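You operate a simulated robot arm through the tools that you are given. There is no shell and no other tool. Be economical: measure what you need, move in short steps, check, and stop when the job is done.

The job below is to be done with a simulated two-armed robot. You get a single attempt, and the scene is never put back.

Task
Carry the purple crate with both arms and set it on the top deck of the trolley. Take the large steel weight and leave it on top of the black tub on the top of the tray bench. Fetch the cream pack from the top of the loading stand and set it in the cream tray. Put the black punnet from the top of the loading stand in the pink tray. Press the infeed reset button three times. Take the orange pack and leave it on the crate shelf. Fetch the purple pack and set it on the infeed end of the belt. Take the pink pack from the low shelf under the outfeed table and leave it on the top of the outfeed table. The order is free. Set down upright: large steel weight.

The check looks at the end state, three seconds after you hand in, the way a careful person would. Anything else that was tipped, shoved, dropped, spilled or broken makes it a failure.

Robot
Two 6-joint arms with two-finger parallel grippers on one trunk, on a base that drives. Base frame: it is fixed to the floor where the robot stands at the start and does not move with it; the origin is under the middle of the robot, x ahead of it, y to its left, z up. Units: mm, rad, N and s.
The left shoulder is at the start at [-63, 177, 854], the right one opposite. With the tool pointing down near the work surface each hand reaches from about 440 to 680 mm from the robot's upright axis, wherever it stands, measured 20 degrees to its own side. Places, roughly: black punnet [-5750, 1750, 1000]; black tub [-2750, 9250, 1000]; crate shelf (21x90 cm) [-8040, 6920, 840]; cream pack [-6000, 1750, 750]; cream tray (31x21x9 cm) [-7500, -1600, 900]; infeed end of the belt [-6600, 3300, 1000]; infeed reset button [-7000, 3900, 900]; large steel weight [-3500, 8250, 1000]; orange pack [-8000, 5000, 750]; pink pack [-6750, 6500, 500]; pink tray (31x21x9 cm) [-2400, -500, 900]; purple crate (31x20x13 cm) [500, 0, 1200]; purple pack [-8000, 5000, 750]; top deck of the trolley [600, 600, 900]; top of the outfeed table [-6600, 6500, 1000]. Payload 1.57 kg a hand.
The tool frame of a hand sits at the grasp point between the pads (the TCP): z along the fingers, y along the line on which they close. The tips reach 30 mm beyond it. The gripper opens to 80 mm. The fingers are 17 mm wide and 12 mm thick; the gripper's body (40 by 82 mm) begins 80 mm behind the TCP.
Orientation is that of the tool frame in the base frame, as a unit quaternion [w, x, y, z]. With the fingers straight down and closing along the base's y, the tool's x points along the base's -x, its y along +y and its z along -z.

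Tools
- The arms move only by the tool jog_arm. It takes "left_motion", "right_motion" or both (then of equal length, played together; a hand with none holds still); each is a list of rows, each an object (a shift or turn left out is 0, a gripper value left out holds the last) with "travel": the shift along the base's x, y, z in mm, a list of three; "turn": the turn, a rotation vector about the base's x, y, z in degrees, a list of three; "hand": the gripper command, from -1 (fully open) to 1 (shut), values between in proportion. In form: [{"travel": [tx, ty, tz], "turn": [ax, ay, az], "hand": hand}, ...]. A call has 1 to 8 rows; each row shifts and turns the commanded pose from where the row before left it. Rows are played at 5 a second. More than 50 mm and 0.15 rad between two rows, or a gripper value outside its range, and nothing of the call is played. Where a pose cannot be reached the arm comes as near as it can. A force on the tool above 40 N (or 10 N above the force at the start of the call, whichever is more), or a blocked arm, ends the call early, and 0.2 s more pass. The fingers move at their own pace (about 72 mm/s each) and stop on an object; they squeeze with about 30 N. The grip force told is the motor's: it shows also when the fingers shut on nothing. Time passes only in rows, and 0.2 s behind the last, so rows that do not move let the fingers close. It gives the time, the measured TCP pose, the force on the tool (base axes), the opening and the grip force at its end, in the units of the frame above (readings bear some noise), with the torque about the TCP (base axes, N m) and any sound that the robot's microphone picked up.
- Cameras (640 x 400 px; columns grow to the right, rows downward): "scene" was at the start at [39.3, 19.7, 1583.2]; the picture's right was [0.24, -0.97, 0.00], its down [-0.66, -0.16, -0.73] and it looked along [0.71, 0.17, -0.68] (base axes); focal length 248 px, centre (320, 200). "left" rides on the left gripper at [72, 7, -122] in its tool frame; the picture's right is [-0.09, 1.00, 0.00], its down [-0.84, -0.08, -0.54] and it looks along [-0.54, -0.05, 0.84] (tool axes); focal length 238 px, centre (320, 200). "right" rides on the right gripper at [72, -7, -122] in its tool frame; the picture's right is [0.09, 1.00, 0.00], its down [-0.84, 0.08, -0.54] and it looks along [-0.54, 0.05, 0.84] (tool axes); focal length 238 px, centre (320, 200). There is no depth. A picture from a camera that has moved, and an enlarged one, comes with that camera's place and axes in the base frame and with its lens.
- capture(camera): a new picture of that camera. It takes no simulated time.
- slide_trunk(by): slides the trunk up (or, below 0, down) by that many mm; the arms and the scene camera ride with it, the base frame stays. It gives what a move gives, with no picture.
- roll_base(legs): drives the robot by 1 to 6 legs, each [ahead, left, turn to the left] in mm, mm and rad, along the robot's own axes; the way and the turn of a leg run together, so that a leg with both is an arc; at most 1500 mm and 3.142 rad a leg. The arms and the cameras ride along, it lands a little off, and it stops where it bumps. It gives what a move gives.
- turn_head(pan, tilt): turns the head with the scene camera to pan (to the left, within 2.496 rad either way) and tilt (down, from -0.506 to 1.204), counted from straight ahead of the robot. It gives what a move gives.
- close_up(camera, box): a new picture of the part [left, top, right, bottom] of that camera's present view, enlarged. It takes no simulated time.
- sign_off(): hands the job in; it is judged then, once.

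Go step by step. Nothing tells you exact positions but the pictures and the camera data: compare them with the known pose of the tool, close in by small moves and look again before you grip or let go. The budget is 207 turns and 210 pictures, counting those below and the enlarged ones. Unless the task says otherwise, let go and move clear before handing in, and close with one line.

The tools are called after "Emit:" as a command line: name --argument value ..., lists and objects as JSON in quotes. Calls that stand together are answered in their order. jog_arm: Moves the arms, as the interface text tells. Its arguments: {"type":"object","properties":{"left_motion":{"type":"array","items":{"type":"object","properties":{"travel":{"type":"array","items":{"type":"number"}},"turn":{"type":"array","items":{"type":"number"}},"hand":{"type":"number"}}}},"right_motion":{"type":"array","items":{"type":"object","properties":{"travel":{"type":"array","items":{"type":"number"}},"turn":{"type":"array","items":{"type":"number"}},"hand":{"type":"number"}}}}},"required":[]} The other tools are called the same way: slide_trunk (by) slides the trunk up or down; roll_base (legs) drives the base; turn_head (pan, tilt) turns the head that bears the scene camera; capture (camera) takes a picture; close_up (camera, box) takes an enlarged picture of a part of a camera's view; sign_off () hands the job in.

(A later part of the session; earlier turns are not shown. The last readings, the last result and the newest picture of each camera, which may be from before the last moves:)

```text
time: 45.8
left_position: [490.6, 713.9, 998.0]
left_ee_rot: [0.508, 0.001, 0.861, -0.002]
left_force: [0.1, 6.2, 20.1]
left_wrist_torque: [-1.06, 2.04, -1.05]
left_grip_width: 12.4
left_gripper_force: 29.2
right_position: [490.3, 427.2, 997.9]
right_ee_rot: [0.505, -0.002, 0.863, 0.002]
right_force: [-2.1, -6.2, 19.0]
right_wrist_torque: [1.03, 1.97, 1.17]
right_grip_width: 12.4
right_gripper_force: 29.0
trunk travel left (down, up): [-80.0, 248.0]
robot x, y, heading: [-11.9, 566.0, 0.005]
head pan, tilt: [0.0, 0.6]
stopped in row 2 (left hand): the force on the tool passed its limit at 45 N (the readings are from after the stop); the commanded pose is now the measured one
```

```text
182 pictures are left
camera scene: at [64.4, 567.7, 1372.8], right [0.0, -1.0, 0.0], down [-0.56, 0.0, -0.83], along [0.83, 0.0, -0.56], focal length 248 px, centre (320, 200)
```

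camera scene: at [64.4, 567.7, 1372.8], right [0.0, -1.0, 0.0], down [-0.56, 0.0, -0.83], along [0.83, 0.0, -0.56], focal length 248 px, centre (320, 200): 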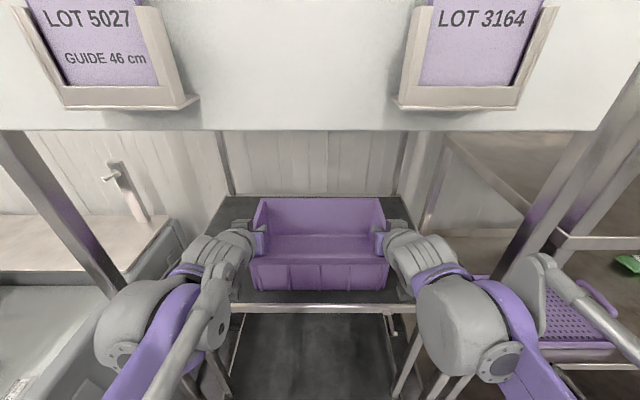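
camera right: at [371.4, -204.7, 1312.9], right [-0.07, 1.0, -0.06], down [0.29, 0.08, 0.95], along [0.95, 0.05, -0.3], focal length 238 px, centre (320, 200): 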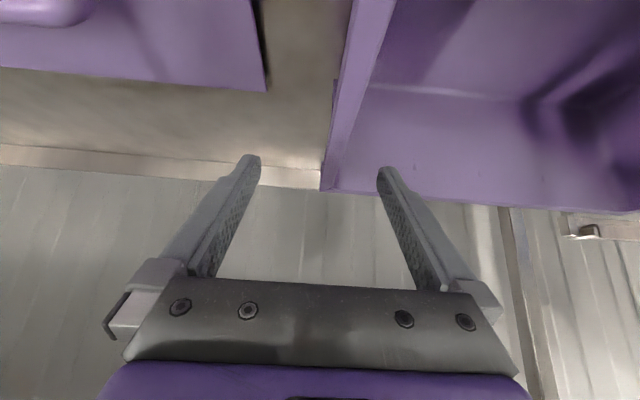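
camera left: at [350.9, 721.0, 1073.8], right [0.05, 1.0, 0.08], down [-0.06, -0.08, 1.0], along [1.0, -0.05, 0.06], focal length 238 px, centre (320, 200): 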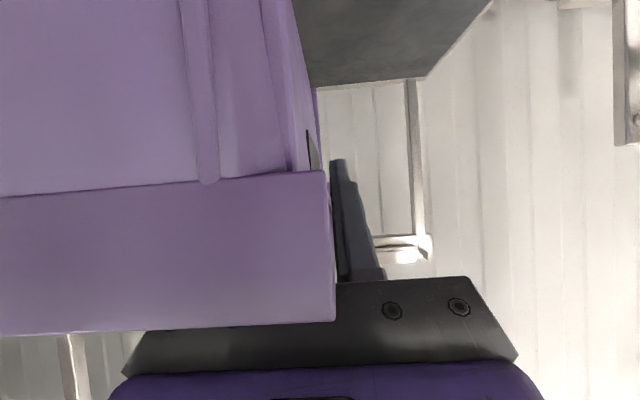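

The crate is on the deck. I'll relieve, release, raise the hands above the rim and back out.

Emit:
jog_arm --left_motion '[{"travel": [0, 0, 1]}, {"hand": -0.3}, {}, {"travel": [0, 0, 25]}, {"travel": [0, 0, 25]}, {}]' --right_motion '[{"travel": [0, 0, 1]}, {"hand": -0.3}, {}, {"travel": [0, 0, 25]}, {"travel": [0, 0, 25]}, {}]'

Emit:
capture --camera "scene"

```text
time: 47.2
left_position: [493.8, 714.1, 1048.1]
left_ee_rot: [0.506, 0.003, 0.862, -0.002]
left_force: [0.2, -0.4, -0.5]
left_wrist_torque: [-0.01, 0.0, 0.01]
left_grip_width: 52.3
left_gripper_force: 0.1
right_position: [492.8, 426.8, 1047.6]
right_ee_rot: [0.504, -0.004, 0.864, 0.003]
right_force: [0.5, 0.1, -1.1]
right_wrist_torque: [0.0, 0.0, 0.0]
right_grip_width: 52.1
right_gripper_force: 0.1
trunk travel left (down, up): [-80.0, 248.0]
robot x, y, heading: [-12.0, 569.4, 0.001]
head pan, tilt: [0.0, 0.6]
```

```text
181 pictures are left
camera scene: at [67.1, 567.8, 1372.4], right [0.0, -1.0, 0.0], down [-0.56, 0.0, -0.83], along [0.83, 0.0, -0.56], focal length 248 px, centre (320, 200)
```

scene: 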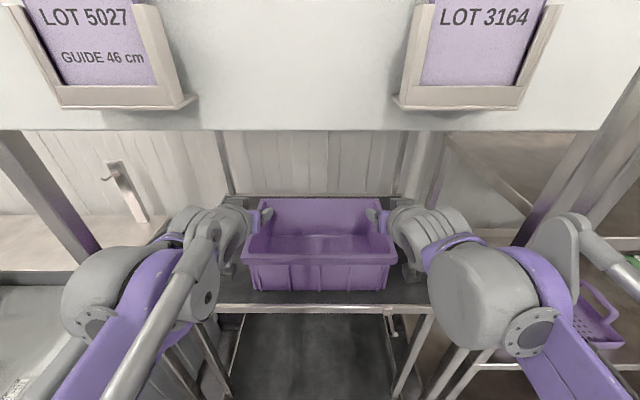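

The crate is set and released. I'll rise a bit more, back away, and look around the hall to plan the drive.

Emit:
jog_arm --left_motion '[{"travel": [0, 0, 15], "hand": -1}, {}]' --right_motion '[{"travel": [0, 0, 15], "hand": -1}, {}]'

Emit:
roll_base --legs '[[-600, 0, 0]]'

Emit:
slide_trunk --by 240

Emit:
turn_head --pan 0.0 --tilt 0.45

Emit:
capture --camera "scene"

Emit:
turn_head --pan 1.6 --tilt 0.2

Emit:
capture --camera "scene"

Emit:
turn_head --pan 2.49 --tilt 0.2

Emit:
capture --camera "scene"

Emit:
turn_head --pan -2.3 --tilt 0.2

Emit:
capture --camera "scene"

```text
time: 47.8
left_position: [492.8, 714.1, 1063.3]
left_ee_rot: [0.506, 0.001, 0.863, -0.001]
left_force: [-0.6, -0.1, -0.5]
left_wrist_torque: [0.02, -0.03, 0.01]
left_grip_width: 80.0
left_gripper_force: 0.0
right_position: [493.1, 426.3, 1062.0]
right_ee_rot: [0.503, -0.003, 0.864, 0.003]
right_force: [-1.0, 0.0, -0.1]
right_wrist_torque: [-0.03, -0.01, -0.01]
right_grip_width: 80.0
right_gripper_force: 0.1
trunk travel left (down, up): [-80.0, 248.0]
robot x, y, heading: [-9.1, 567.8, 0.001]
head pan, tilt: [0.0, 0.6]
```

```text
time: 51.2
left_position: [-106.0, 711.0, 1061.9]
left_ee_rot: [0.507, 0.002, 0.862, -0.001]
left_force: [-0.4, 0.4, 0.4]
left_wrist_torque: [-0.01, 0.02, 0.01]
left_grip_width: 80.3
left_gripper_force: 0.1
right_position: [-105.6, 424.9, 1061.9]
right_ee_rot: [0.504, -0.004, 0.864, 0.003]
right_force: [0.1, 1.1, 0.3]
right_wrist_torque: [-0.02, 0.01, 0.01]
right_grip_width: 80.1
right_gripper_force: 0.0
trunk travel left (down, up): [-80.0, 248.0]
robot x, y, heading: [-606.8, 566.5, 0.005]
head pan, tilt: [0.0, 0.6]
```

```text
time: 53.7
left_position: [-105.5, 711.8, 1302.5]
left_ee_rot: [0.507, 0.002, 0.862, -0.001]
left_force: [0.0, 0.3, -0.3]
left_wrist_torque: [0.01, -0.01, 0.02]
left_grip_width: 80.0
left_gripper_force: 0.1
right_position: [-107.2, 424.8, 1301.0]
right_ee_rot: [0.504, -0.004, 0.864, 0.003]
right_force: [0.8, -0.1, 0.4]
right_wrist_torque: [0.04, -0.03, 0.03]
right_grip_width: 80.1
right_gripper_force: 0.0
trunk travel left (down, up): [-320.0, 8.0]
robot x, y, heading: [-607.9, 564.2, 0.004]
head pan, tilt: [0.0, 0.6]
```

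```text
time: 54.4
left_position: [-104.6, 712.5, 1302.3]
left_ee_rot: [0.507, 0.002, 0.862, -0.001]
left_force: [0.9, -0.1, 0.0]
left_wrist_torque: [-0.01, 0.0, 0.0]
left_grip_width: 79.8
left_gripper_force: 0.1
right_position: [-106.5, 424.8, 1302.3]
right_ee_rot: [0.504, -0.004, 0.864, 0.003]
right_force: [-0.2, 0.1, 0.4]
right_wrist_torque: [0.01, 0.01, -0.01]
right_grip_width: 80.2
right_gripper_force: 0.2
trunk travel left (down, up): [-320.0, 8.0]
robot x, y, heading: [-606.8, 564.2, 0.002]
head pan, tilt: [0.0, 0.45]
```

```text
180 pictures are left
camera scene: at [-558.4, 565.3, 1635.3], right [0.0, -1.0, 0.0], down [-0.44, 0.0, -0.9], along [0.9, 0.0, -0.44], focal length 248 px, centre (320, 200)
```

scene: 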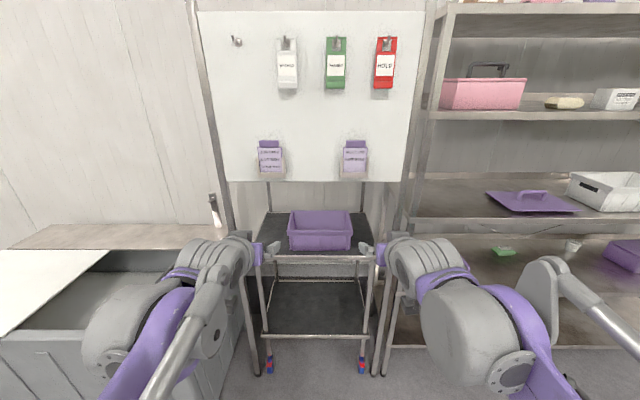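

```text
time: 56.1
left_position: [-105.2, 712.6, 1302.4]
left_ee_rot: [0.507, 0.002, 0.862, -0.002]
left_force: [0.1, 0.3, 0.1]
left_wrist_torque: [0.0, -0.01, 0.0]
left_grip_width: 80.0
left_gripper_force: 0.0
right_position: [-106.9, 425.0, 1301.3]
right_ee_rot: [0.504, -0.004, 0.864, 0.003]
right_force: [0.1, 0.4, 0.0]
right_wrist_torque: [-0.01, 0.0, 0.01]
right_grip_width: 80.0
right_gripper_force: 0.0
trunk travel left (down, up): [-320.0, 8.0]
robot x, y, heading: [-607.8, 566.2, 0.001]
head pan, tilt: [1.6, 0.201]
```

```text
179 pictures are left
camera scene: at [-653.2, 658.0, 1658.6], right [1.0, 0.03, 0.0], down [0.01, -0.2, -0.98], along [-0.03, 0.98, -0.2], focal length 248 px, centre (320, 200)
```

scene: 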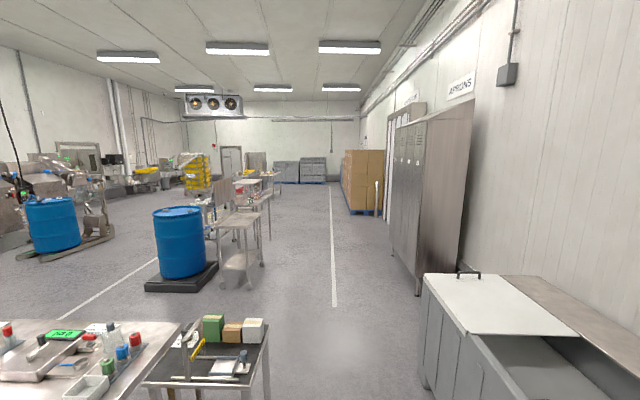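

```text
time: 57.2
left_position: [-103.7, 712.6, 1302.8]
left_ee_rot: [0.506, 0.001, 0.862, -0.001]
left_force: [-1.0, 0.5, 0.1]
left_wrist_torque: [-0.01, -0.04, 0.0]
left_grip_width: 80.3
left_gripper_force: 0.1
right_position: [-105.5, 425.3, 1302.0]
right_ee_rot: [0.504, -0.003, 0.864, 0.003]
right_force: [0.4, 0.2, 0.5]
right_wrist_torque: [-0.02, 0.02, 0.01]
right_grip_width: 80.1
right_gripper_force: 0.1
trunk travel left (down, up): [-320.0, 8.0]
robot x, y, heading: [-607.6, 567.1, 0.002]
head pan, tilt: [2.491, 0.201]
```

```text
178 pictures are left
camera scene: at [-724.4, 621.1, 1658.6], right [0.6, 0.8, 0.0], down [0.16, -0.12, -0.98], along [-0.78, 0.59, -0.2], focal length 248 px, centre (320, 200)
```

scene: 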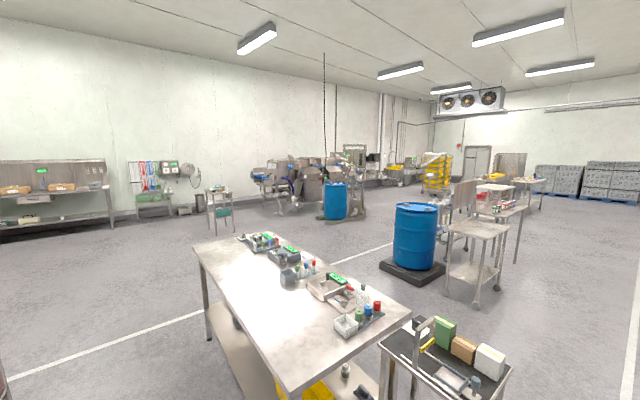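

```text
time: 61.0
left_position: [-104.3, 712.0, 1302.7]
left_ee_rot: [0.507, 0.002, 0.862, -0.002]
left_force: [-0.6, 0.5, 0.2]
left_wrist_torque: [-0.04, -0.03, 0.01]
left_grip_width: 79.9
left_gripper_force: 0.2
right_position: [-106.5, 425.5, 1301.1]
right_ee_rot: [0.504, -0.003, 0.864, 0.003]
right_force: [-0.6, 0.3, 0.3]
right_wrist_torque: [-0.03, 0.0, -0.02]
right_grip_width: 79.9
right_gripper_force: 0.0
trunk travel left (down, up): [-320.0, 8.0]
robot x, y, heading: [-606.5, 565.6, 0.003]
head pan, tilt: [-2.3, 0.201]
```

```text
177 pictures are left
camera scene: at [-711.8, 495.2, 1658.6], right [-0.75, 0.66, 0.0], down [0.13, 0.15, -0.98], along [-0.65, -0.73, -0.2], focal length 248 px, centre (320, 200)
```

scene: 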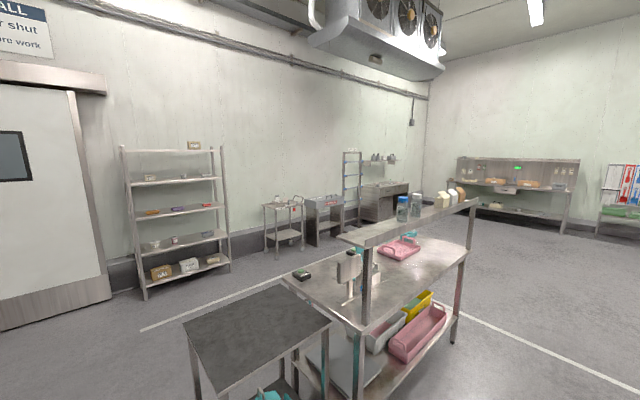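

I can see the corridor between the bench with the pink tray (y -700..-110) and the vial table (y 930..1610); the loading stand is at about (-5850, 1830). I'll drive backwards along y≈410, turn round, and look at the stand.

Emit:
roll_base --legs '[[-100, -155, 0], [-1500, 0, 0], [-1300, 0, 0], [0, 0, 1.57], [0, 0, 1.57]]'

Emit:
turn_head --pan -0.4 --tilt 0.25

Emit:
capture --camera "scene"

```text
time: 83.8
left_position: [-4004.6, 262.4, 1302.0]
left_ee_rot: [-0.002, 0.862, -0.003, -0.507]
left_force: [-0.9, 0.4, -0.5]
left_wrist_torque: [0.01, -0.03, -0.01]
left_grip_width: 80.0
left_gripper_force: 0.0
right_position: [-4003.0, 550.5, 1300.8]
right_ee_rot: [0.003, 0.864, 0.003, -0.504]
right_force: [-0.5, 0.2, 0.5]
right_wrist_torque: [0.01, 0.03, 0.03]
right_grip_width: 79.8
right_gripper_force: 0.0
trunk travel left (down, up): [-320.0, 8.0]
robot x, y, heading: [-3503.7, 406.2, -3.139]
head pan, tilt: [-2.3, 0.201]
```

```text
time: 85.7
left_position: [-4004.9, 261.0, 1301.8]
left_ee_rot: [-0.002, 0.862, -0.003, -0.507]
left_force: [-0.5, -0.1, 0.5]
left_wrist_torque: [0.02, 0.02, 0.01]
left_grip_width: 79.8
left_gripper_force: 0.1
right_position: [-4002.9, 548.0, 1302.0]
right_ee_rot: [0.002, 0.864, 0.002, -0.504]
right_force: [-0.4, -0.1, 0.8]
right_wrist_torque: [0.01, 0.01, 0.02]
right_grip_width: 79.9
right_gripper_force: 0.0
trunk travel left (down, up): [-320.0, 8.0]
robot x, y, heading: [-3504.0, 409.0, -3.141]
head pan, tilt: [-0.4, 0.25]
```

```text
176 pictures are left
camera scene: at [-3544.3, 443.3, 1654.0], right [0.39, 0.92, 0.0], down [0.23, -0.1, -0.97], along [-0.89, 0.38, -0.25], focal length 248 px, centre (320, 200)
```

scene: 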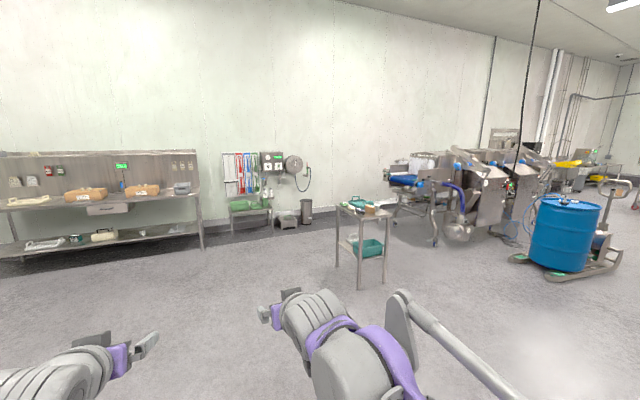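

The loading stand is at roughly x -5630 and beyond, y≈1790, clear all round. I'll drive up to about 1 m in front of it.

Emit:
roll_base --legs '[[600, -700, 0], [600, -640, 0]]'

Emit:
turn_head --pan 0.0 --tilt 0.5

Emit:
capture --camera "scene"

```text
time: 97.9
left_position: [-5211.2, 1590.8, 1303.6]
left_ee_rot: [0.0, 0.862, -0.001, -0.507]
left_force: [0.7, 0.2, 0.3]
left_wrist_torque: [-0.01, 0.01, -0.02]
left_grip_width: 80.1
left_gripper_force: 0.1
right_position: [-5212.4, 1879.9, 1302.9]
right_ee_rot: [0.004, 0.863, 0.005, -0.504]
right_force: [-0.1, -0.6, 0.2]
right_wrist_torque: [0.0, -0.01, 0.04]
right_grip_width: 79.9
right_gripper_force: 0.0
trunk travel left (down, up): [-320.0, 8.0]
robot x, y, heading: [-4708.7, 1741.6, -3.136]
head pan, tilt: [-0.4, 0.25]
```

```text
time: 98.8
left_position: [-5211.8, 1591.9, 1302.8]
left_ee_rot: [0.0, 0.862, -0.001, -0.507]
left_force: [0.5, 0.3, -0.2]
left_wrist_torque: [-0.01, -0.01, -0.02]
left_grip_width: 80.0
left_gripper_force: 0.0
right_position: [-5210.9, 1878.9, 1301.2]
right_ee_rot: [0.004, 0.864, 0.005, -0.504]
right_force: [-0.2, -0.1, 0.0]
right_wrist_torque: [0.01, 0.01, 0.0]
right_grip_width: 79.9
right_gripper_force: 0.1
trunk travel left (down, up): [-320.0, 8.0]
robot x, y, heading: [-4707.6, 1739.7, -3.133]
head pan, tilt: [0.0, 0.499]
```

```text
175 pictures are left
camera scene: at [-4756.7, 1739.9, 1630.9], right [-0.01, 1.0, 0.0], down [0.48, 0.0, -0.88], along [-0.88, 0.0, -0.48], focal length 248 px, centre (320, 200)
```

scene: 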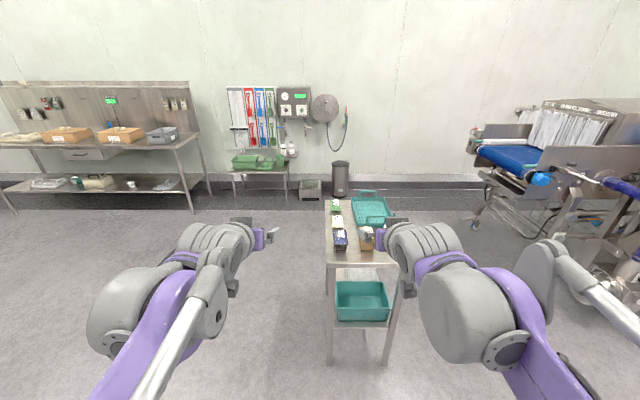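

The stand's narrow end faces me with several small items on it. I'll zoom in.

Emit:
close_up --camera "scene" --box '[310, 180, 410, 270]'

```text
4.44 times, centred on (360, 225) of scene
camera zoom: at [-4756.7, 1739.9, 1630.9], right [-0.01, 1.0, 0.0], down [0.48, 0.0, -0.88], along [-0.88, 0.0, -0.48], focal length 1103 px, centre (142, 89)
```

zoom: 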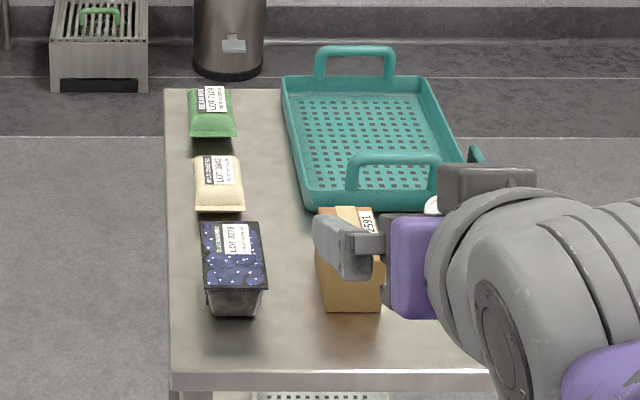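

The cream pack is around (-5913, 1838) and the blueberry punnet around (-5725, 1840), with the stand top at about z 845. I'll pitch the tools down to 20° from vertical, drive to bring the right hand over the punnet, lower the trunk and look.

Emit:
jog_arm --left_motion '[{"turn": [0, -8, 0], "hand": -1}, {"turn": [0, -8, 0]}, {"turn": [0, -8, 0]}, {"turn": [0, -8, 0]}, {"turn": [0, -8, 0]}, {}]' --right_motion '[{"turn": [0, -8, 0], "hand": -1}, {"turn": [0, -8, 0]}, {"turn": [0, -8, 0]}, {"turn": [0, -8, 0]}, {"turn": [0, -8, 0]}, {}]'

Emit:
roll_base --legs '[[450, 39, 0]]'

Emit:
slide_trunk --by -220

Emit:
turn_head --pan -0.25 --tilt 0.65

Emit:
capture --camera "scene"

Emit:
capture --camera "right"

```text
time: 100.2
left_position: [-5210.3, 1593.2, 1304.0]
left_ee_rot: [0.0, 0.984, -0.001, -0.18]
left_force: [0.2, 0.1, 0.1]
left_wrist_torque: [0.01, -0.02, -0.03]
left_grip_width: 80.2
left_gripper_force: 0.0
right_position: [-5209.1, 1879.5, 1302.7]
right_ee_rot: [0.005, 0.984, 0.003, -0.177]
right_force: [1.3, -0.5, 0.0]
right_wrist_torque: [-0.03, 0.0, -0.01]
right_grip_width: 79.9
right_gripper_force: 0.0
trunk travel left (down, up): [-320.0, 8.0]
robot x, y, heading: [-4709.8, 1736.1, -3.137]
head pan, tilt: [0.0, 0.499]
```

```text
time: 102.9
left_position: [-5653.3, 1549.2, 1302.6]
left_ee_rot: [0.0, 0.983, 0.0, -0.181]
left_force: [0.3, 0.6, 0.1]
left_wrist_torque: [-0.03, 0.01, -0.01]
left_grip_width: 79.9
left_gripper_force: 0.1
right_position: [-5652.7, 1837.6, 1301.6]
right_ee_rot: [0.004, 0.984, 0.005, -0.179]
right_force: [-0.2, 0.1, -0.2]
right_wrist_torque: [-0.01, 0.0, 0.01]
right_grip_width: 80.0
right_gripper_force: 0.1
trunk travel left (down, up): [-320.0, 8.0]
robot x, y, heading: [-5156.3, 1697.5, -3.13]
head pan, tilt: [0.0, 0.499]
```

```text
time: 105.2
left_position: [-5653.6, 1547.8, 1082.5]
left_ee_rot: [0.0, 0.983, 0.001, -0.181]
left_force: [-1.0, -0.1, 0.1]
left_wrist_torque: [0.01, 0.02, -0.01]
left_grip_width: 80.0
left_gripper_force: 0.1
right_position: [-5653.9, 1837.0, 1082.5]
right_ee_rot: [0.005, 0.984, 0.005, -0.179]
right_force: [1.1, 0.6, 0.8]
right_wrist_torque: [-0.02, -0.02, 0.0]
right_grip_width: 80.1
right_gripper_force: 0.0
trunk travel left (down, up): [-100.0, 228.0]
robot x, y, heading: [-5150.5, 1698.0, -3.128]
head pan, tilt: [0.0, 0.499]
```

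```text
time: 106.0
left_position: [-5654.8, 1549.7, 1082.3]
left_ee_rot: [0.0, 0.983, 0.0, -0.181]
left_force: [-0.1, -1.2, 0.5]
left_wrist_torque: [0.01, 0.02, 0.01]
left_grip_width: 80.2
left_gripper_force: 0.1
right_position: [-5654.8, 1837.4, 1081.5]
right_ee_rot: [0.005, 0.984, 0.005, -0.178]
right_force: [-0.4, -0.5, -0.7]
right_wrist_torque: [0.01, 0.01, 0.0]
right_grip_width: 79.9
right_gripper_force: 0.0
trunk travel left (down, up): [-100.0, 228.0]
robot x, y, heading: [-5154.6, 1704.4, -3.135]
head pan, tilt: [-0.25, 0.649]
```

```text
173 pictures are left
camera scene: at [-5216.3, 1718.7, 1390.7], right [0.24, 0.97, 0.0], down [0.59, -0.14, -0.8], along [-0.77, 0.19, -0.6], focal length 248 px, centre (320, 200)
```

scene: 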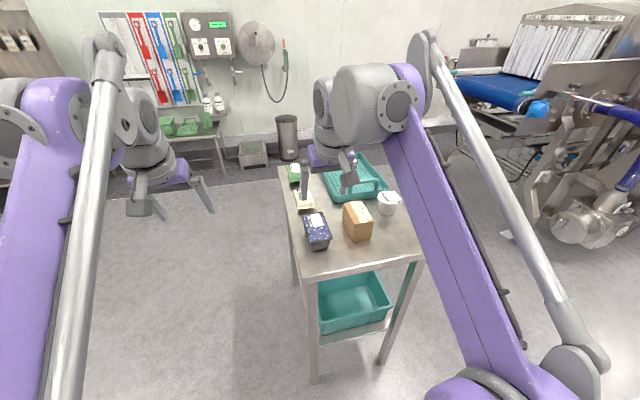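

```text
172 pictures are left
camera right: at [-5544.9, 1844.3, 1170.8], right [0.1, -1.0, -0.02], down [-0.59, -0.08, 0.8], along [-0.8, -0.06, -0.6], focal length 238 px, centre (320, 200)
```

right: 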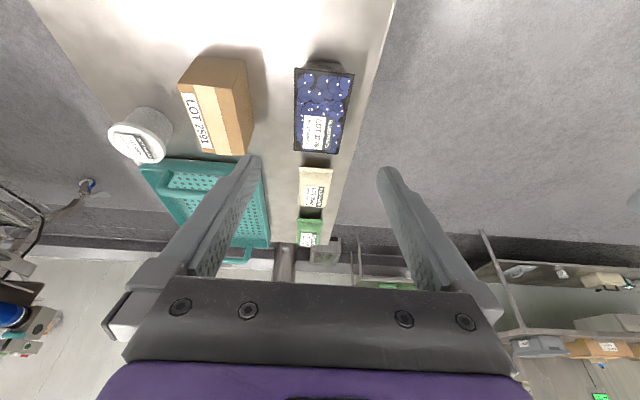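

Triangulated: punnet lid at z≈887, centre about (-5742, 1835), 69 mm wide. I'll bring the right hand just above it and check alignment.

Emit:
jog_arm --right_motion '[{"travel": [-22, 0, -36], "hand": -1}, {"travel": [-22, -1, -36]}, {"travel": [-22, -1, -36]}, {"travel": [-21, 0, -34]}, {}]'

Emit:
capture --camera "right"

Emit:
close_up --camera "scene" --box '[260, 130, 400, 270]'

```text
time: 107.2
left_position: [-5654.9, 1549.3, 1082.7]
left_ee_rot: [0.001, 0.983, 0.001, -0.182]
left_force: [-0.3, -0.1, 0.0]
left_wrist_torque: [0.03, 0.0, 0.0]
left_grip_width: 80.1
left_gripper_force: 0.0
right_position: [-5743.7, 1833.2, 939.4]
right_ee_rot: [0.004, 0.984, 0.004, -0.178]
right_force: [0.0, 0.3, 0.3]
right_wrist_torque: [0.02, -0.02, -0.01]
right_grip_width: 79.8
right_gripper_force: 0.0
trunk travel left (down, up): [-100.0, 228.0]
robot x, y, heading: [-5151.8, 1698.6, -3.134]
head pan, tilt: [-0.25, 0.649]
```

```text
171 pictures are left
camera right: at [-5633.2, 1842.0, 1028.8], right [0.1, -1.0, -0.02], down [-0.59, -0.08, 0.8], along [-0.8, -0.06, -0.6], focal length 238 px, centre (320, 200)
```

right: 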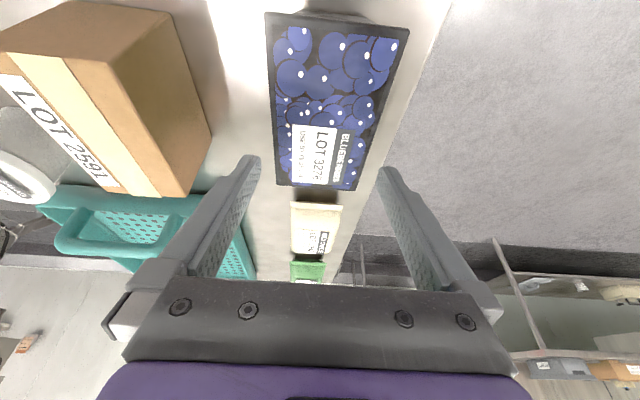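

```text
2.86 times, centred on (330, 200) of scene
camera zoom: at [-5215.9, 1718.7, 1390.7], right [0.24, 0.97, 0.0], down [0.59, -0.14, -0.8], along [-0.77, 0.19, -0.6], focal length 709 px, centre (291, 200)
```

zoom: 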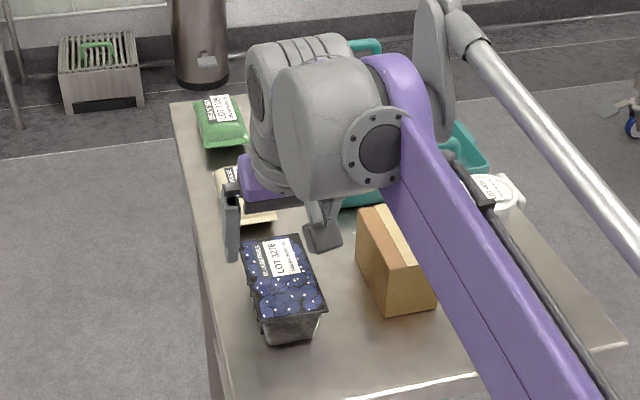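

Aligned: the lid centre is at y≈1833 and the hand is at 1833. I'll lower and grip.

Emit:
jog_arm --right_motion '[{"travel": [2, 0, -20], "hand": -1}, {"travel": [0, 0, -20]}, {"travel": [0, 0, -20]}, {"travel": [0, 0, -4]}, {}]'

Emit:
capture --camera "right"

Emit:
close_up --camera "scene" --box '[260, 130, 400, 270]'

```text
time: 108.2
left_position: [-5652.7, 1548.1, 1083.3]
left_ee_rot: [0.0, 0.983, 0.001, -0.182]
left_force: [0.4, -0.4, -0.3]
left_wrist_torque: [0.03, 0.02, 0.04]
left_grip_width: 80.1
left_gripper_force: 0.1
right_position: [-5740.1, 1834.1, 881.6]
right_ee_rot: [0.004, 0.983, 0.006, -0.183]
right_force: [2.5, -1.0, 18.6]
right_wrist_torque: [0.72, -0.06, -0.24]
right_grip_width: 78.9
right_gripper_force: 0.1
trunk travel left (down, up): [-100.0, 228.0]
robot x, y, heading: [-5152.4, 1700.8, -3.128]
head pan, tilt: [-0.25, 0.649]
stopped in row 5 (right hand): the force on the tool passed its limit at 48 N (the readings are from after the stop); the commanded pose is now the measured one
```

```text
169 pictures are left
camera right: at [-5630.0, 1842.4, 969.1], right [0.1, -0.99, -0.03], down [-0.59, -0.08, 0.81], along [-0.81, -0.06, -0.59], focal length 238 px, centre (320, 200)
```

right: 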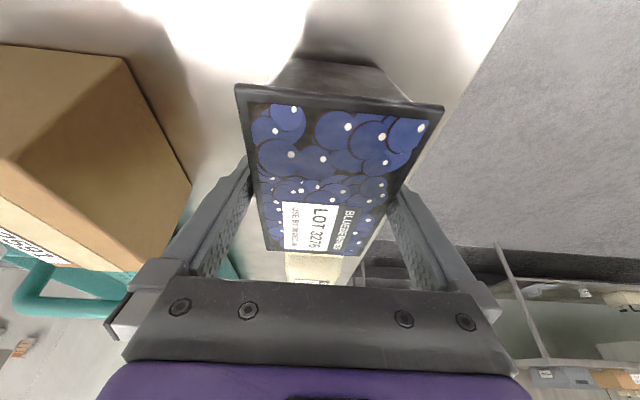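

```text
2.86 times, centred on (330, 200) of scene
camera zoom: at [-5214.3, 1718.4, 1390.9], right [0.24, 0.97, 0.0], down [0.59, -0.14, -0.8], along [-0.77, 0.19, -0.6], focal length 709 px, centre (291, 200)
```

zoom: 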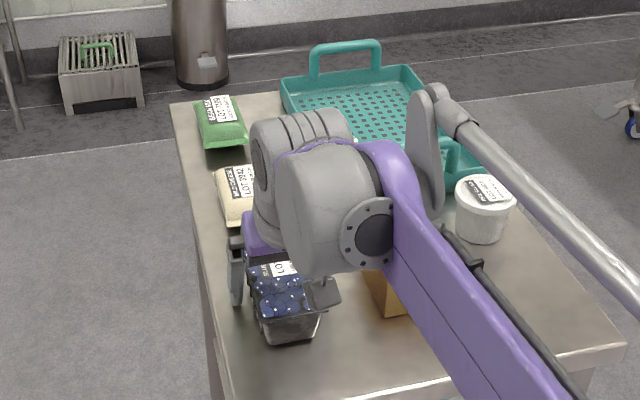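

One fingertip has touched the table (tips at z≈853). I'll raise 4 mm and close on the punnet.

Emit:
jog_arm --right_motion '[{"travel": [0, 0, 4], "hand": -1}, {"hand": 0}, {"hand": 0.5}, {"hand": 0.5}, {}]'

Emit:
capture --camera "right"

```text
time: 109.4
left_position: [-5653.7, 1549.3, 1082.7]
left_ee_rot: [0.0, 0.984, 0.001, -0.18]
left_force: [0.5, -0.2, -0.2]
left_wrist_torque: [-0.01, 0.03, 0.0]
left_grip_width: 80.1
left_gripper_force: 0.0
right_position: [-5742.2, 1834.4, 882.4]
right_ee_rot: [0.003, 0.983, 0.005, -0.181]
right_force: [1.1, 0.2, 0.7]
right_wrist_torque: [0.03, 0.03, 0.0]
right_grip_width: 67.4
right_gripper_force: 29.5
trunk travel left (down, up): [-100.0, 228.0]
robot x, y, heading: [-5152.6, 1697.9, -3.134]
head pan, tilt: [-0.25, 0.649]
```

```text
167 pictures are left
camera right: at [-5631.9, 1842.6, 971.2], right [0.1, -0.99, -0.03], down [-0.59, -0.08, 0.81], along [-0.8, -0.06, -0.59], focal length 238 px, centre (320, 200)
```

right: 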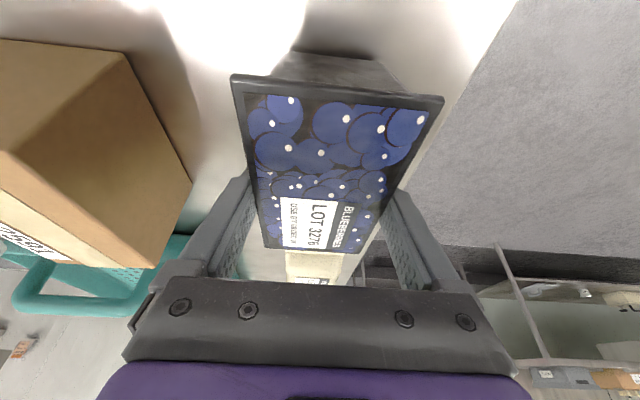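

Gripped at 67 mm. I'll lift and check.

Emit:
jog_arm --right_motion '[{"travel": [0, 0, 15], "hand": 1}, {"travel": [0, 0, 35]}, {"travel": [10, 0, 45]}, {"travel": [20, 0, 45]}, {"travel": [20, 0, 45]}, {"travel": [20, 0, 40]}, {}]'

Emit:
capture --camera "scene"

```text
time: 111.0
left_position: [-5653.8, 1548.3, 1082.9]
left_ee_rot: [0.0, 0.983, 0.001, -0.181]
left_force: [1.1, 0.1, 0.7]
left_wrist_torque: [-0.02, -0.01, 0.02]
left_grip_width: 79.8
left_gripper_force: 0.2
right_position: [-5668.9, 1835.1, 1105.1]
right_ee_rot: [0.004, 0.983, 0.005, -0.183]
right_force: [0.0, 0.2, -1.8]
right_wrist_torque: [0.01, 0.02, -0.01]
right_grip_width: 67.5
right_gripper_force: 29.9
right hand out of reach, approached as far as the arm can: row 6
trunk travel left (down, up): [-100.0, 228.0]
robot x, y, heading: [-5147.4, 1695.3, -3.134]
head pan, tilt: [-0.25, 0.649]
```

```text
166 pictures are left
camera scene: at [-5216.7, 1718.8, 1390.6], right [0.24, 0.97, 0.0], down [0.59, -0.14, -0.8], along [-0.77, 0.19, -0.6], focal length 248 px, centre (320, 200)
```

scene: 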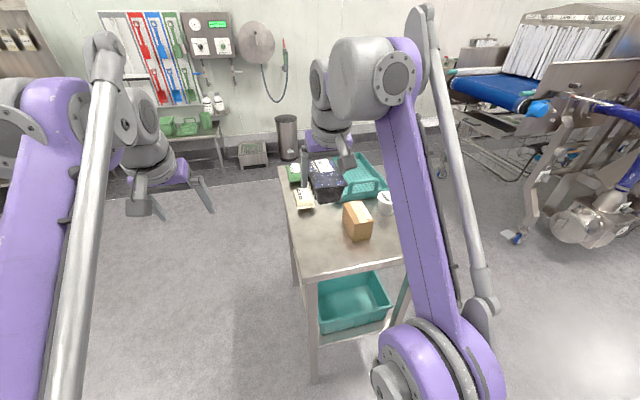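

The punnet is held securely. I'll shift the base right and closer so the left hand lines up with the cream pack at about (-5907, 1826).

Emit:
roll_base --legs '[[0, -275, 0], [118, 0, 0]]'

Emit:
turn_head --pan 0.2 --tilt 0.65

Emit:
jog_arm --left_motion '[{"travel": [-32, 0, -25], "hand": -1}, {"travel": [-32, 0, -25]}, {"travel": [-32, 0, -25]}, {"travel": [-32, 0, -25]}, {}]'

Emit:
capture --camera "left"

Emit:
capture --camera "scene"

```text
time: 114.8
left_position: [-5775.1, 1822.0, 1082.1]
left_ee_rot: [0.0, 0.984, 0.003, -0.18]
left_force: [-0.4, 0.3, -0.4]
left_wrist_torque: [0.01, -0.02, -0.01]
left_grip_width: 80.1
left_gripper_force: 0.0
right_position: [-5789.9, 2108.0, 1105.1]
right_ee_rot: [0.004, 0.983, 0.006, -0.182]
right_force: [-0.1, 0.2, -2.2]
right_wrist_torque: [0.02, 0.06, -0.02]
right_grip_width: 67.5
right_gripper_force: 29.8
trunk travel left (down, up): [-100.0, 228.0]
robot x, y, heading: [-5271.5, 1971.0, -3.13]
head pan, tilt: [-0.25, 0.649]
```

```text
time: 115.8
left_position: [-5773.5, 1822.8, 1082.2]
left_ee_rot: [0.001, 0.983, 0.003, -0.181]
left_force: [-1.2, -0.1, 0.0]
left_wrist_torque: [0.01, 0.03, -0.03]
left_grip_width: 80.0
left_gripper_force: 0.0
right_position: [-5788.0, 2107.2, 1104.7]
right_ee_rot: [0.004, 0.983, 0.007, -0.182]
right_force: [-0.1, 0.4, -0.9]
right_wrist_torque: [-0.01, 0.01, 0.02]
right_grip_width: 67.5
right_gripper_force: 30.2
trunk travel left (down, up): [-100.0, 228.0]
robot x, y, heading: [-5269.2, 1975.0, -3.134]
head pan, tilt: [0.201, 0.649]
```

```text
time: 117.0
left_position: [-5900.5, 1821.7, 982.9]
left_ee_rot: [0.0, 0.983, 0.002, -0.182]
left_force: [0.8, 0.3, -0.1]
left_wrist_torque: [0.02, 0.02, -0.02]
left_grip_width: 79.9
left_gripper_force: 0.0
right_position: [-5788.5, 2108.5, 1104.7]
right_ee_rot: [0.003, 0.983, 0.006, -0.183]
right_force: [-0.3, -0.4, -1.9]
right_wrist_torque: [0.05, 0.03, -0.02]
right_grip_width: 67.4
right_gripper_force: 30.1
trunk travel left (down, up): [-100.0, 228.0]
robot x, y, heading: [-5270.9, 1975.0, -3.131]
head pan, tilt: [0.201, 0.649]
```

```text
165 pictures are left
camera left: at [-5789.9, 1816.5, 1069.5], right [-0.08, -1.0, 0.03], down [-0.59, 0.07, 0.8], along [-0.8, 0.05, -0.59], focal length 238 px, centre (320, 200)
```

left: 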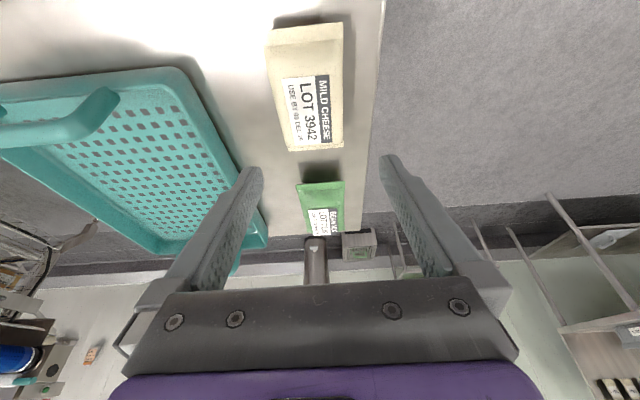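

```text
164 pictures are left
camera scene: at [-5335.6, 1953.8, 1390.7], right [-0.21, 0.98, 0.0], down [0.59, 0.13, -0.8], along [-0.78, -0.17, -0.6], focal length 248 px, centre (320, 200)
```

scene: 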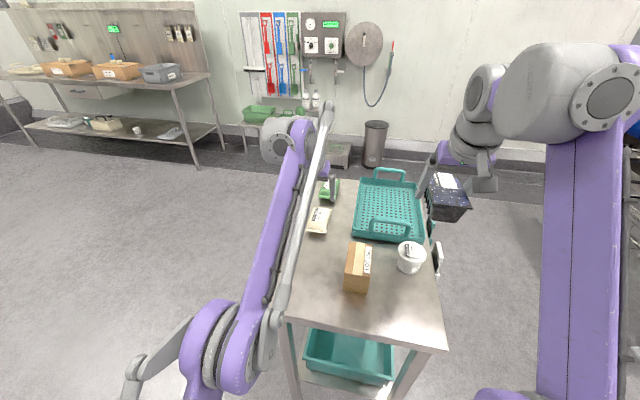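

The pack centre is about (-5908, 1828), 57 mm wide. I'll lower the left hand over it.

Emit:
jog_arm --left_motion '[{"travel": [-4, 3, -30], "hand": -1}, {"travel": [-4, 3, -30]}, {"travel": [0, 0, -25]}, {"travel": [0, 0, -12]}, {}]'

Emit:
capture --camera "left"

```text
time: 118.2
left_position: [-5910.0, 1828.4, 885.9]
left_ee_rot: [0.0, 0.984, 0.003, -0.18]
left_force: [-0.2, -0.3, 0.3]
left_wrist_torque: [-0.01, -0.04, -0.04]
left_grip_width: 80.1
left_gripper_force: 0.1
right_position: [-5789.2, 2107.6, 1104.6]
right_ee_rot: [0.004, 0.983, 0.007, -0.182]
right_force: [0.3, 0.2, -1.2]
right_wrist_torque: [-0.04, 0.03, -0.01]
right_grip_width: 67.3
right_gripper_force: 29.8
trunk travel left (down, up): [-100.0, 228.0]
robot x, y, heading: [-5271.2, 1972.2, -3.133]
head pan, tilt: [0.201, 0.649]
```

```text
163 pictures are left
camera left: at [-5798.1, 1822.5, 972.5], right [-0.08, -1.0, 0.03], down [-0.59, 0.07, 0.8], along [-0.8, 0.05, -0.59], focal length 238 px, centre (320, 200)
```

left: 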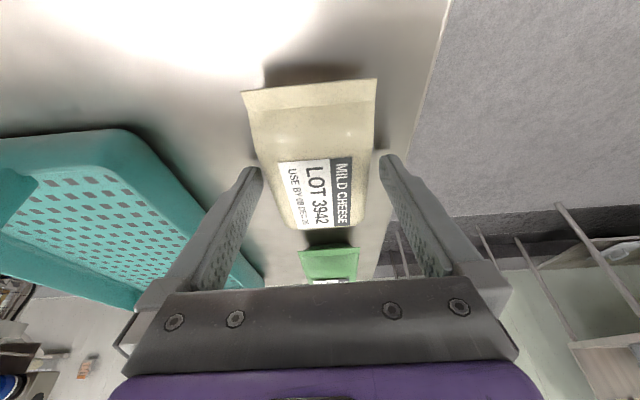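

The pack lies between the fingers. I'll close and lift.

Emit:
jog_arm --left_motion '[{"travel": [0, 0, -4], "hand": -1}, {"hand": 0}, {"hand": 1}, {"hand": 1}, {"travel": [0, 0, 20]}, {"travel": [0, 0, 40]}, {"travel": [10, 0, 45]}, {}]'

Emit:
capture --camera "left"

```text
time: 120.0
left_position: [-5898.2, 1826.1, 986.5]
left_ee_rot: [0.001, 0.984, 0.002, -0.18]
left_force: [-1.2, 0.6, -2.5]
left_wrist_torque: [-0.04, 0.01, 0.01]
left_grip_width: 57.8
left_gripper_force: 30.1
right_position: [-5787.6, 2108.0, 1105.8]
right_ee_rot: [0.004, 0.983, 0.006, -0.183]
right_force: [0.0, 0.6, -1.4]
right_wrist_torque: [0.0, 0.01, 0.0]
right_grip_width: 67.6
right_gripper_force: 30.2
trunk travel left (down, up): [-100.0, 228.0]
robot x, y, heading: [-5276.4, 1973.3, -3.128]
head pan, tilt: [0.201, 0.649]
```

```text
162 pictures are left
camera left: at [-5788.1, 1820.7, 1073.7], right [-0.08, -1.0, 0.03], down [-0.59, 0.07, 0.8], along [-0.8, 0.05, -0.59], focal length 238 px, centre (320, 200)
```

left: 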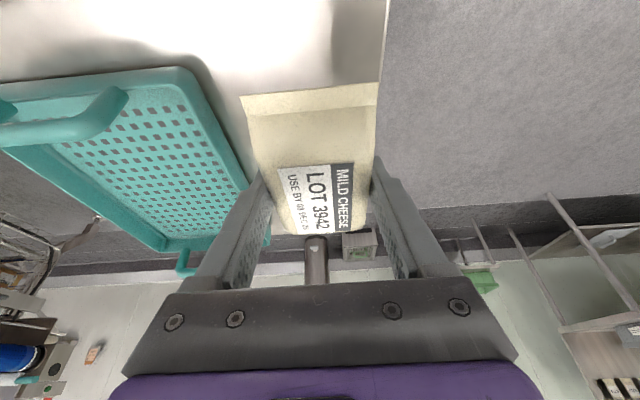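

Both items are held. I'll raise, back off, and drive to the wall bench with the cream tray.

Emit:
jog_arm --left_motion '[{"travel": [30, 0, 40], "hand": 1}, {"travel": [40, 0, 30]}, {"travel": [40, 0, 20]}, {}]'

Emit:
roll_base --legs '[[-400, 0, 0], [0, 1500, 0], [200, 1450, 0], [700, 450, 0]]'

Emit:
slide_trunk --by 120

Emit:
turn_head --pan 0.0 --tilt 0.45

Emit:
capture --camera "scene"

```text
time: 121.0
left_position: [-5802.2, 1826.6, 1090.1]
left_ee_rot: [0.001, 0.984, 0.003, -0.18]
left_force: [-0.1, 0.0, -2.5]
left_wrist_torque: [-0.04, -0.02, 0.0]
left_grip_width: 57.7
left_gripper_force: 29.7
left hand out of reach, approached as far as the arm can: row 2, 3
right_position: [-5789.4, 2107.5, 1105.2]
right_ee_rot: [0.004, 0.983, 0.007, -0.182]
right_force: [0.0, -0.6, -1.2]
right_wrist_torque: [-0.01, 0.01, 0.0]
right_grip_width: 67.5
right_gripper_force: 29.9
trunk travel left (down, up): [-100.0, 228.0]
robot x, y, heading: [-5274.3, 1971.0, -3.133]
head pan, tilt: [0.201, 0.649]
```

```text
time: 152.9
left_position: [-6232.8, -1608.0, 1090.0]
left_ee_rot: [0.002, 0.984, 0.012, -0.18]
left_force: [-0.3, -0.5, -2.0]
left_wrist_torque: [-0.02, -0.06, -0.01]
left_grip_width: 57.7
left_gripper_force: 30.1
right_position: [-6225.8, -1327.6, 1103.9]
right_ee_rot: [0.005, 0.983, 0.016, -0.182]
right_force: [0.1, -0.1, -1.3]
right_wrist_torque: [-0.02, 0.0, 0.04]
right_grip_width: 67.5
right_gripper_force: 30.0
trunk travel left (down, up): [-100.0, 228.0]
robot x, y, heading: [-5706.8, -1449.4, -3.111]
head pan, tilt: [0.201, 0.649]
```

```text
time: 154.4
left_position: [-6233.0, -1607.6, 1209.9]
left_ee_rot: [0.002, 0.984, 0.01, -0.179]
left_force: [-1.3, -0.2, -2.3]
left_wrist_torque: [-0.01, -0.03, 0.01]
left_grip_width: 57.6
left_gripper_force: 29.9
right_position: [-6225.3, -1327.8, 1224.6]
right_ee_rot: [0.006, 0.983, 0.016, -0.182]
right_force: [0.3, 0.2, -1.5]
right_wrist_torque: [-0.03, 0.02, 0.01]
right_grip_width: 67.3
right_gripper_force: 30.0
trunk travel left (down, up): [-220.0, 108.0]
robot x, y, heading: [-5705.1, -1450.0, -3.116]
head pan, tilt: [0.201, 0.649]
```

```text
time: 155.2
left_position: [-6233.7, -1609.3, 1210.4]
left_ee_rot: [0.002, 0.984, 0.011, -0.179]
left_force: [0.3, 0.7, -1.8]
left_wrist_torque: [0.01, 0.04, 0.0]
left_grip_width: 57.8
left_gripper_force: 29.9
right_position: [-6226.3, -1327.3, 1224.3]
right_ee_rot: [0.005, 0.983, 0.016, -0.182]
right_force: [-0.1, -0.2, -0.7]
right_wrist_torque: [-0.01, 0.04, 0.0]
right_grip_width: 67.3
right_gripper_force: 29.8
trunk travel left (down, up): [-220.0, 108.0]
robot x, y, heading: [-5704.3, -1451.1, -3.113]
head pan, tilt: [0.0, 0.45]
```

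```text
161 pictures are left
camera scene: at [-5757.8, -1455.7, 1529.6], right [-0.03, 1.0, 0.0], down [0.44, 0.01, -0.9], along [-0.9, -0.03, -0.44], focal length 248 px, centre (320, 200)
```

scene: 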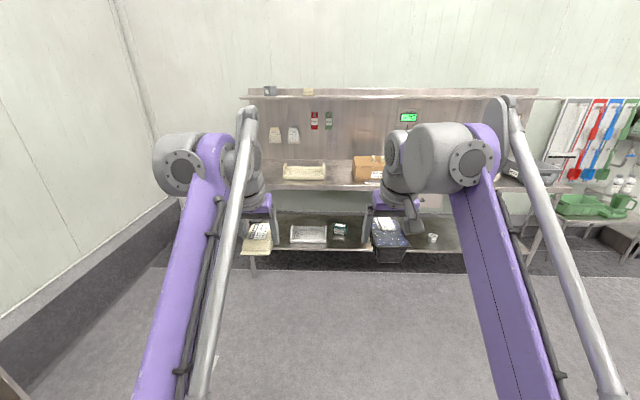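

The cream tray sits at about (-7440, -1632), with the bench front at x≈-7218. I'll straighten the heading and drive closer.

Emit:
roll_base --legs '[[0, 0, -0.028], [1080, 20, 0]]'

Emit:
capture --camera "scene"

Emit:
capture --camera "left"

```text
time: 161.1
left_position: [-7317.5, -1630.1, 1210.4]
left_ee_rot: [0.001, 0.984, 0.004, -0.179]
left_force: [-0.2, 0.0, -2.4]
left_wrist_torque: [0.01, -0.01, 0.01]
left_grip_width: 57.7
left_gripper_force: 30.0
right_position: [-7303.4, -1350.5, 1224.5]
right_ee_rot: [0.003, 0.983, 0.008, -0.182]
right_force: [0.2, 0.4, -1.9]
right_wrist_torque: [0.02, 0.02, -0.01]
right_grip_width: 67.7
right_gripper_force: 29.7
trunk travel left (down, up): [-220.0, 108.0]
robot x, y, heading: [-6788.6, -1484.9, -3.127]
head pan, tilt: [0.0, 0.45]
```

```text
160 pictures are left
camera scene: at [-6839.1, -1483.6, 1529.6], right [-0.01, 1.0, 0.0], down [0.44, 0.01, -0.9], along [-0.9, -0.01, -0.44], focal length 248 px, centre (320, 200)
```

scene: 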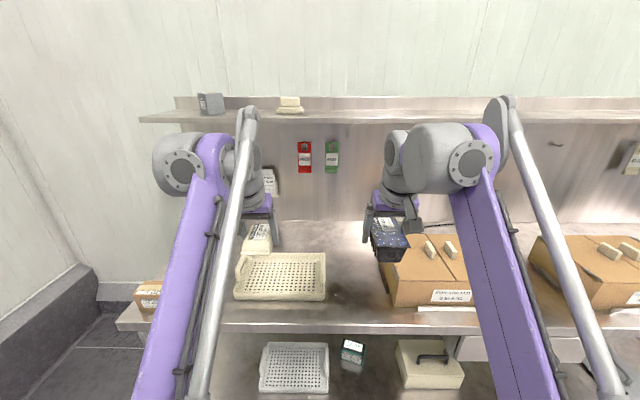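

```text
159 pictures are left
camera left: at [-7206.5, -1634.5, 1297.2], right [-0.08, -1.0, 0.03], down [-0.59, 0.07, 0.8], along [-0.8, 0.04, -0.59], focal length 238 px, centre (320, 200)
```

left: 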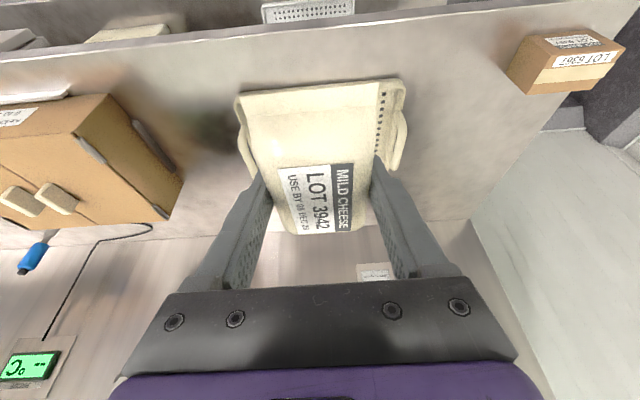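

Bench top works out at z≈836, front edge x≈-7364, tray centre about (-7550, -1626). I'll drive 185 mm further and lower the pack over the tray.

Emit:
roll_base --legs '[[185, -3, -0.012]]'

Emit:
slide_trunk --by -100

Emit:
jog_arm --left_motion '[{"travel": [-20, 0, -20]}, {"travel": [-25, 0, -30]}, {}]'

Emit:
capture --camera "scene"

Emit:
capture --camera "left"

```text
time: 162.6
left_position: [-7504.8, -1621.0, 1209.7]
left_ee_rot: [0.0, 0.984, -0.002, -0.179]
left_force: [-0.6, -0.1, -2.6]
left_wrist_torque: [-0.01, -0.01, -0.03]
left_grip_width: 57.6
left_gripper_force: 30.0
right_position: [-7488.1, -1341.0, 1225.1]
right_ee_rot: [0.002, 0.983, 0.002, -0.182]
right_force: [0.1, 0.0, -1.1]
right_wrist_torque: [0.01, 0.05, -0.01]
right_grip_width: 67.3
right_gripper_force: 29.7
trunk travel left (down, up): [-220.0, 108.0]
robot x, y, heading: [-6972.5, -1482.4, -3.142]
head pan, tilt: [0.0, 0.45]
```

```text
time: 164.0
left_position: [-7503.7, -1621.3, 1110.7]
left_ee_rot: [-0.001, 0.984, -0.002, -0.181]
left_force: [-0.8, -1.0, -2.7]
left_wrist_torque: [-0.02, 0.0, 0.01]
left_grip_width: 57.6
left_gripper_force: 30.1
right_position: [-7488.5, -1340.1, 1125.7]
right_ee_rot: [0.003, 0.983, 0.002, -0.183]
right_force: [0.3, 0.4, -2.1]
right_wrist_torque: [-0.01, 0.05, 0.0]
right_grip_width: 67.4
right_gripper_force: 29.8
trunk travel left (down, up): [-120.0, 208.0]
robot x, y, heading: [-6972.2, -1480.6, -3.135]
head pan, tilt: [0.0, 0.45]
```

```text
time: 164.8
left_position: [-7549.3, -1618.6, 1058.2]
left_ee_rot: [-0.001, 0.984, -0.002, -0.179]
left_force: [0.7, 0.1, -2.1]
left_wrist_torque: [-0.02, 0.0, -0.03]
left_grip_width: 57.7
left_gripper_force: 30.0
right_position: [-7486.1, -1340.6, 1125.2]
right_ee_rot: [0.002, 0.983, 0.002, -0.183]
right_force: [0.2, 0.1, -1.1]
right_wrist_torque: [0.01, 0.05, -0.02]
right_grip_width: 67.3
right_gripper_force: 30.1
trunk travel left (down, up): [-120.0, 208.0]
robot x, y, heading: [-6973.1, -1481.3, -3.144]
head pan, tilt: [0.0, 0.45]
```

```text
158 pictures are left
camera scene: at [-7037.6, -1481.6, 1430.5], right [0.0, 1.0, 0.0], down [0.44, 0.0, -0.9], along [-0.9, 0.0, -0.44], focal length 248 px, centre (320, 200)
```

scene: 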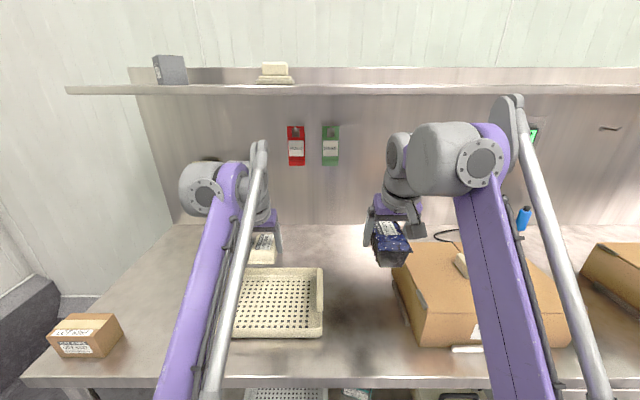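

```text
157 pictures are left
camera left: at [-7438.6, -1627.0, 1146.9], right [-0.09, -1.0, 0.03], down [-0.59, 0.08, 0.8], along [-0.8, 0.05, -0.59], focal length 238 px, centre (320, 200)
```

left: 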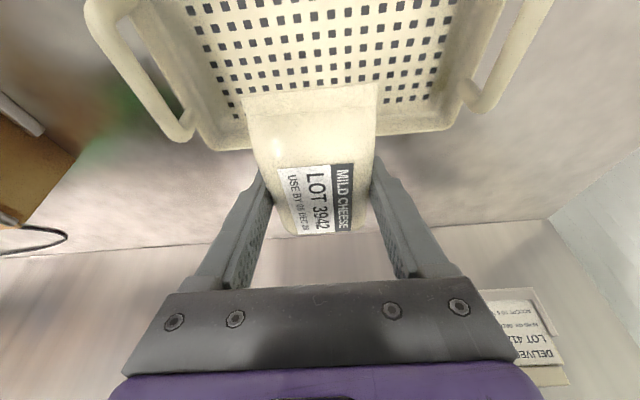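

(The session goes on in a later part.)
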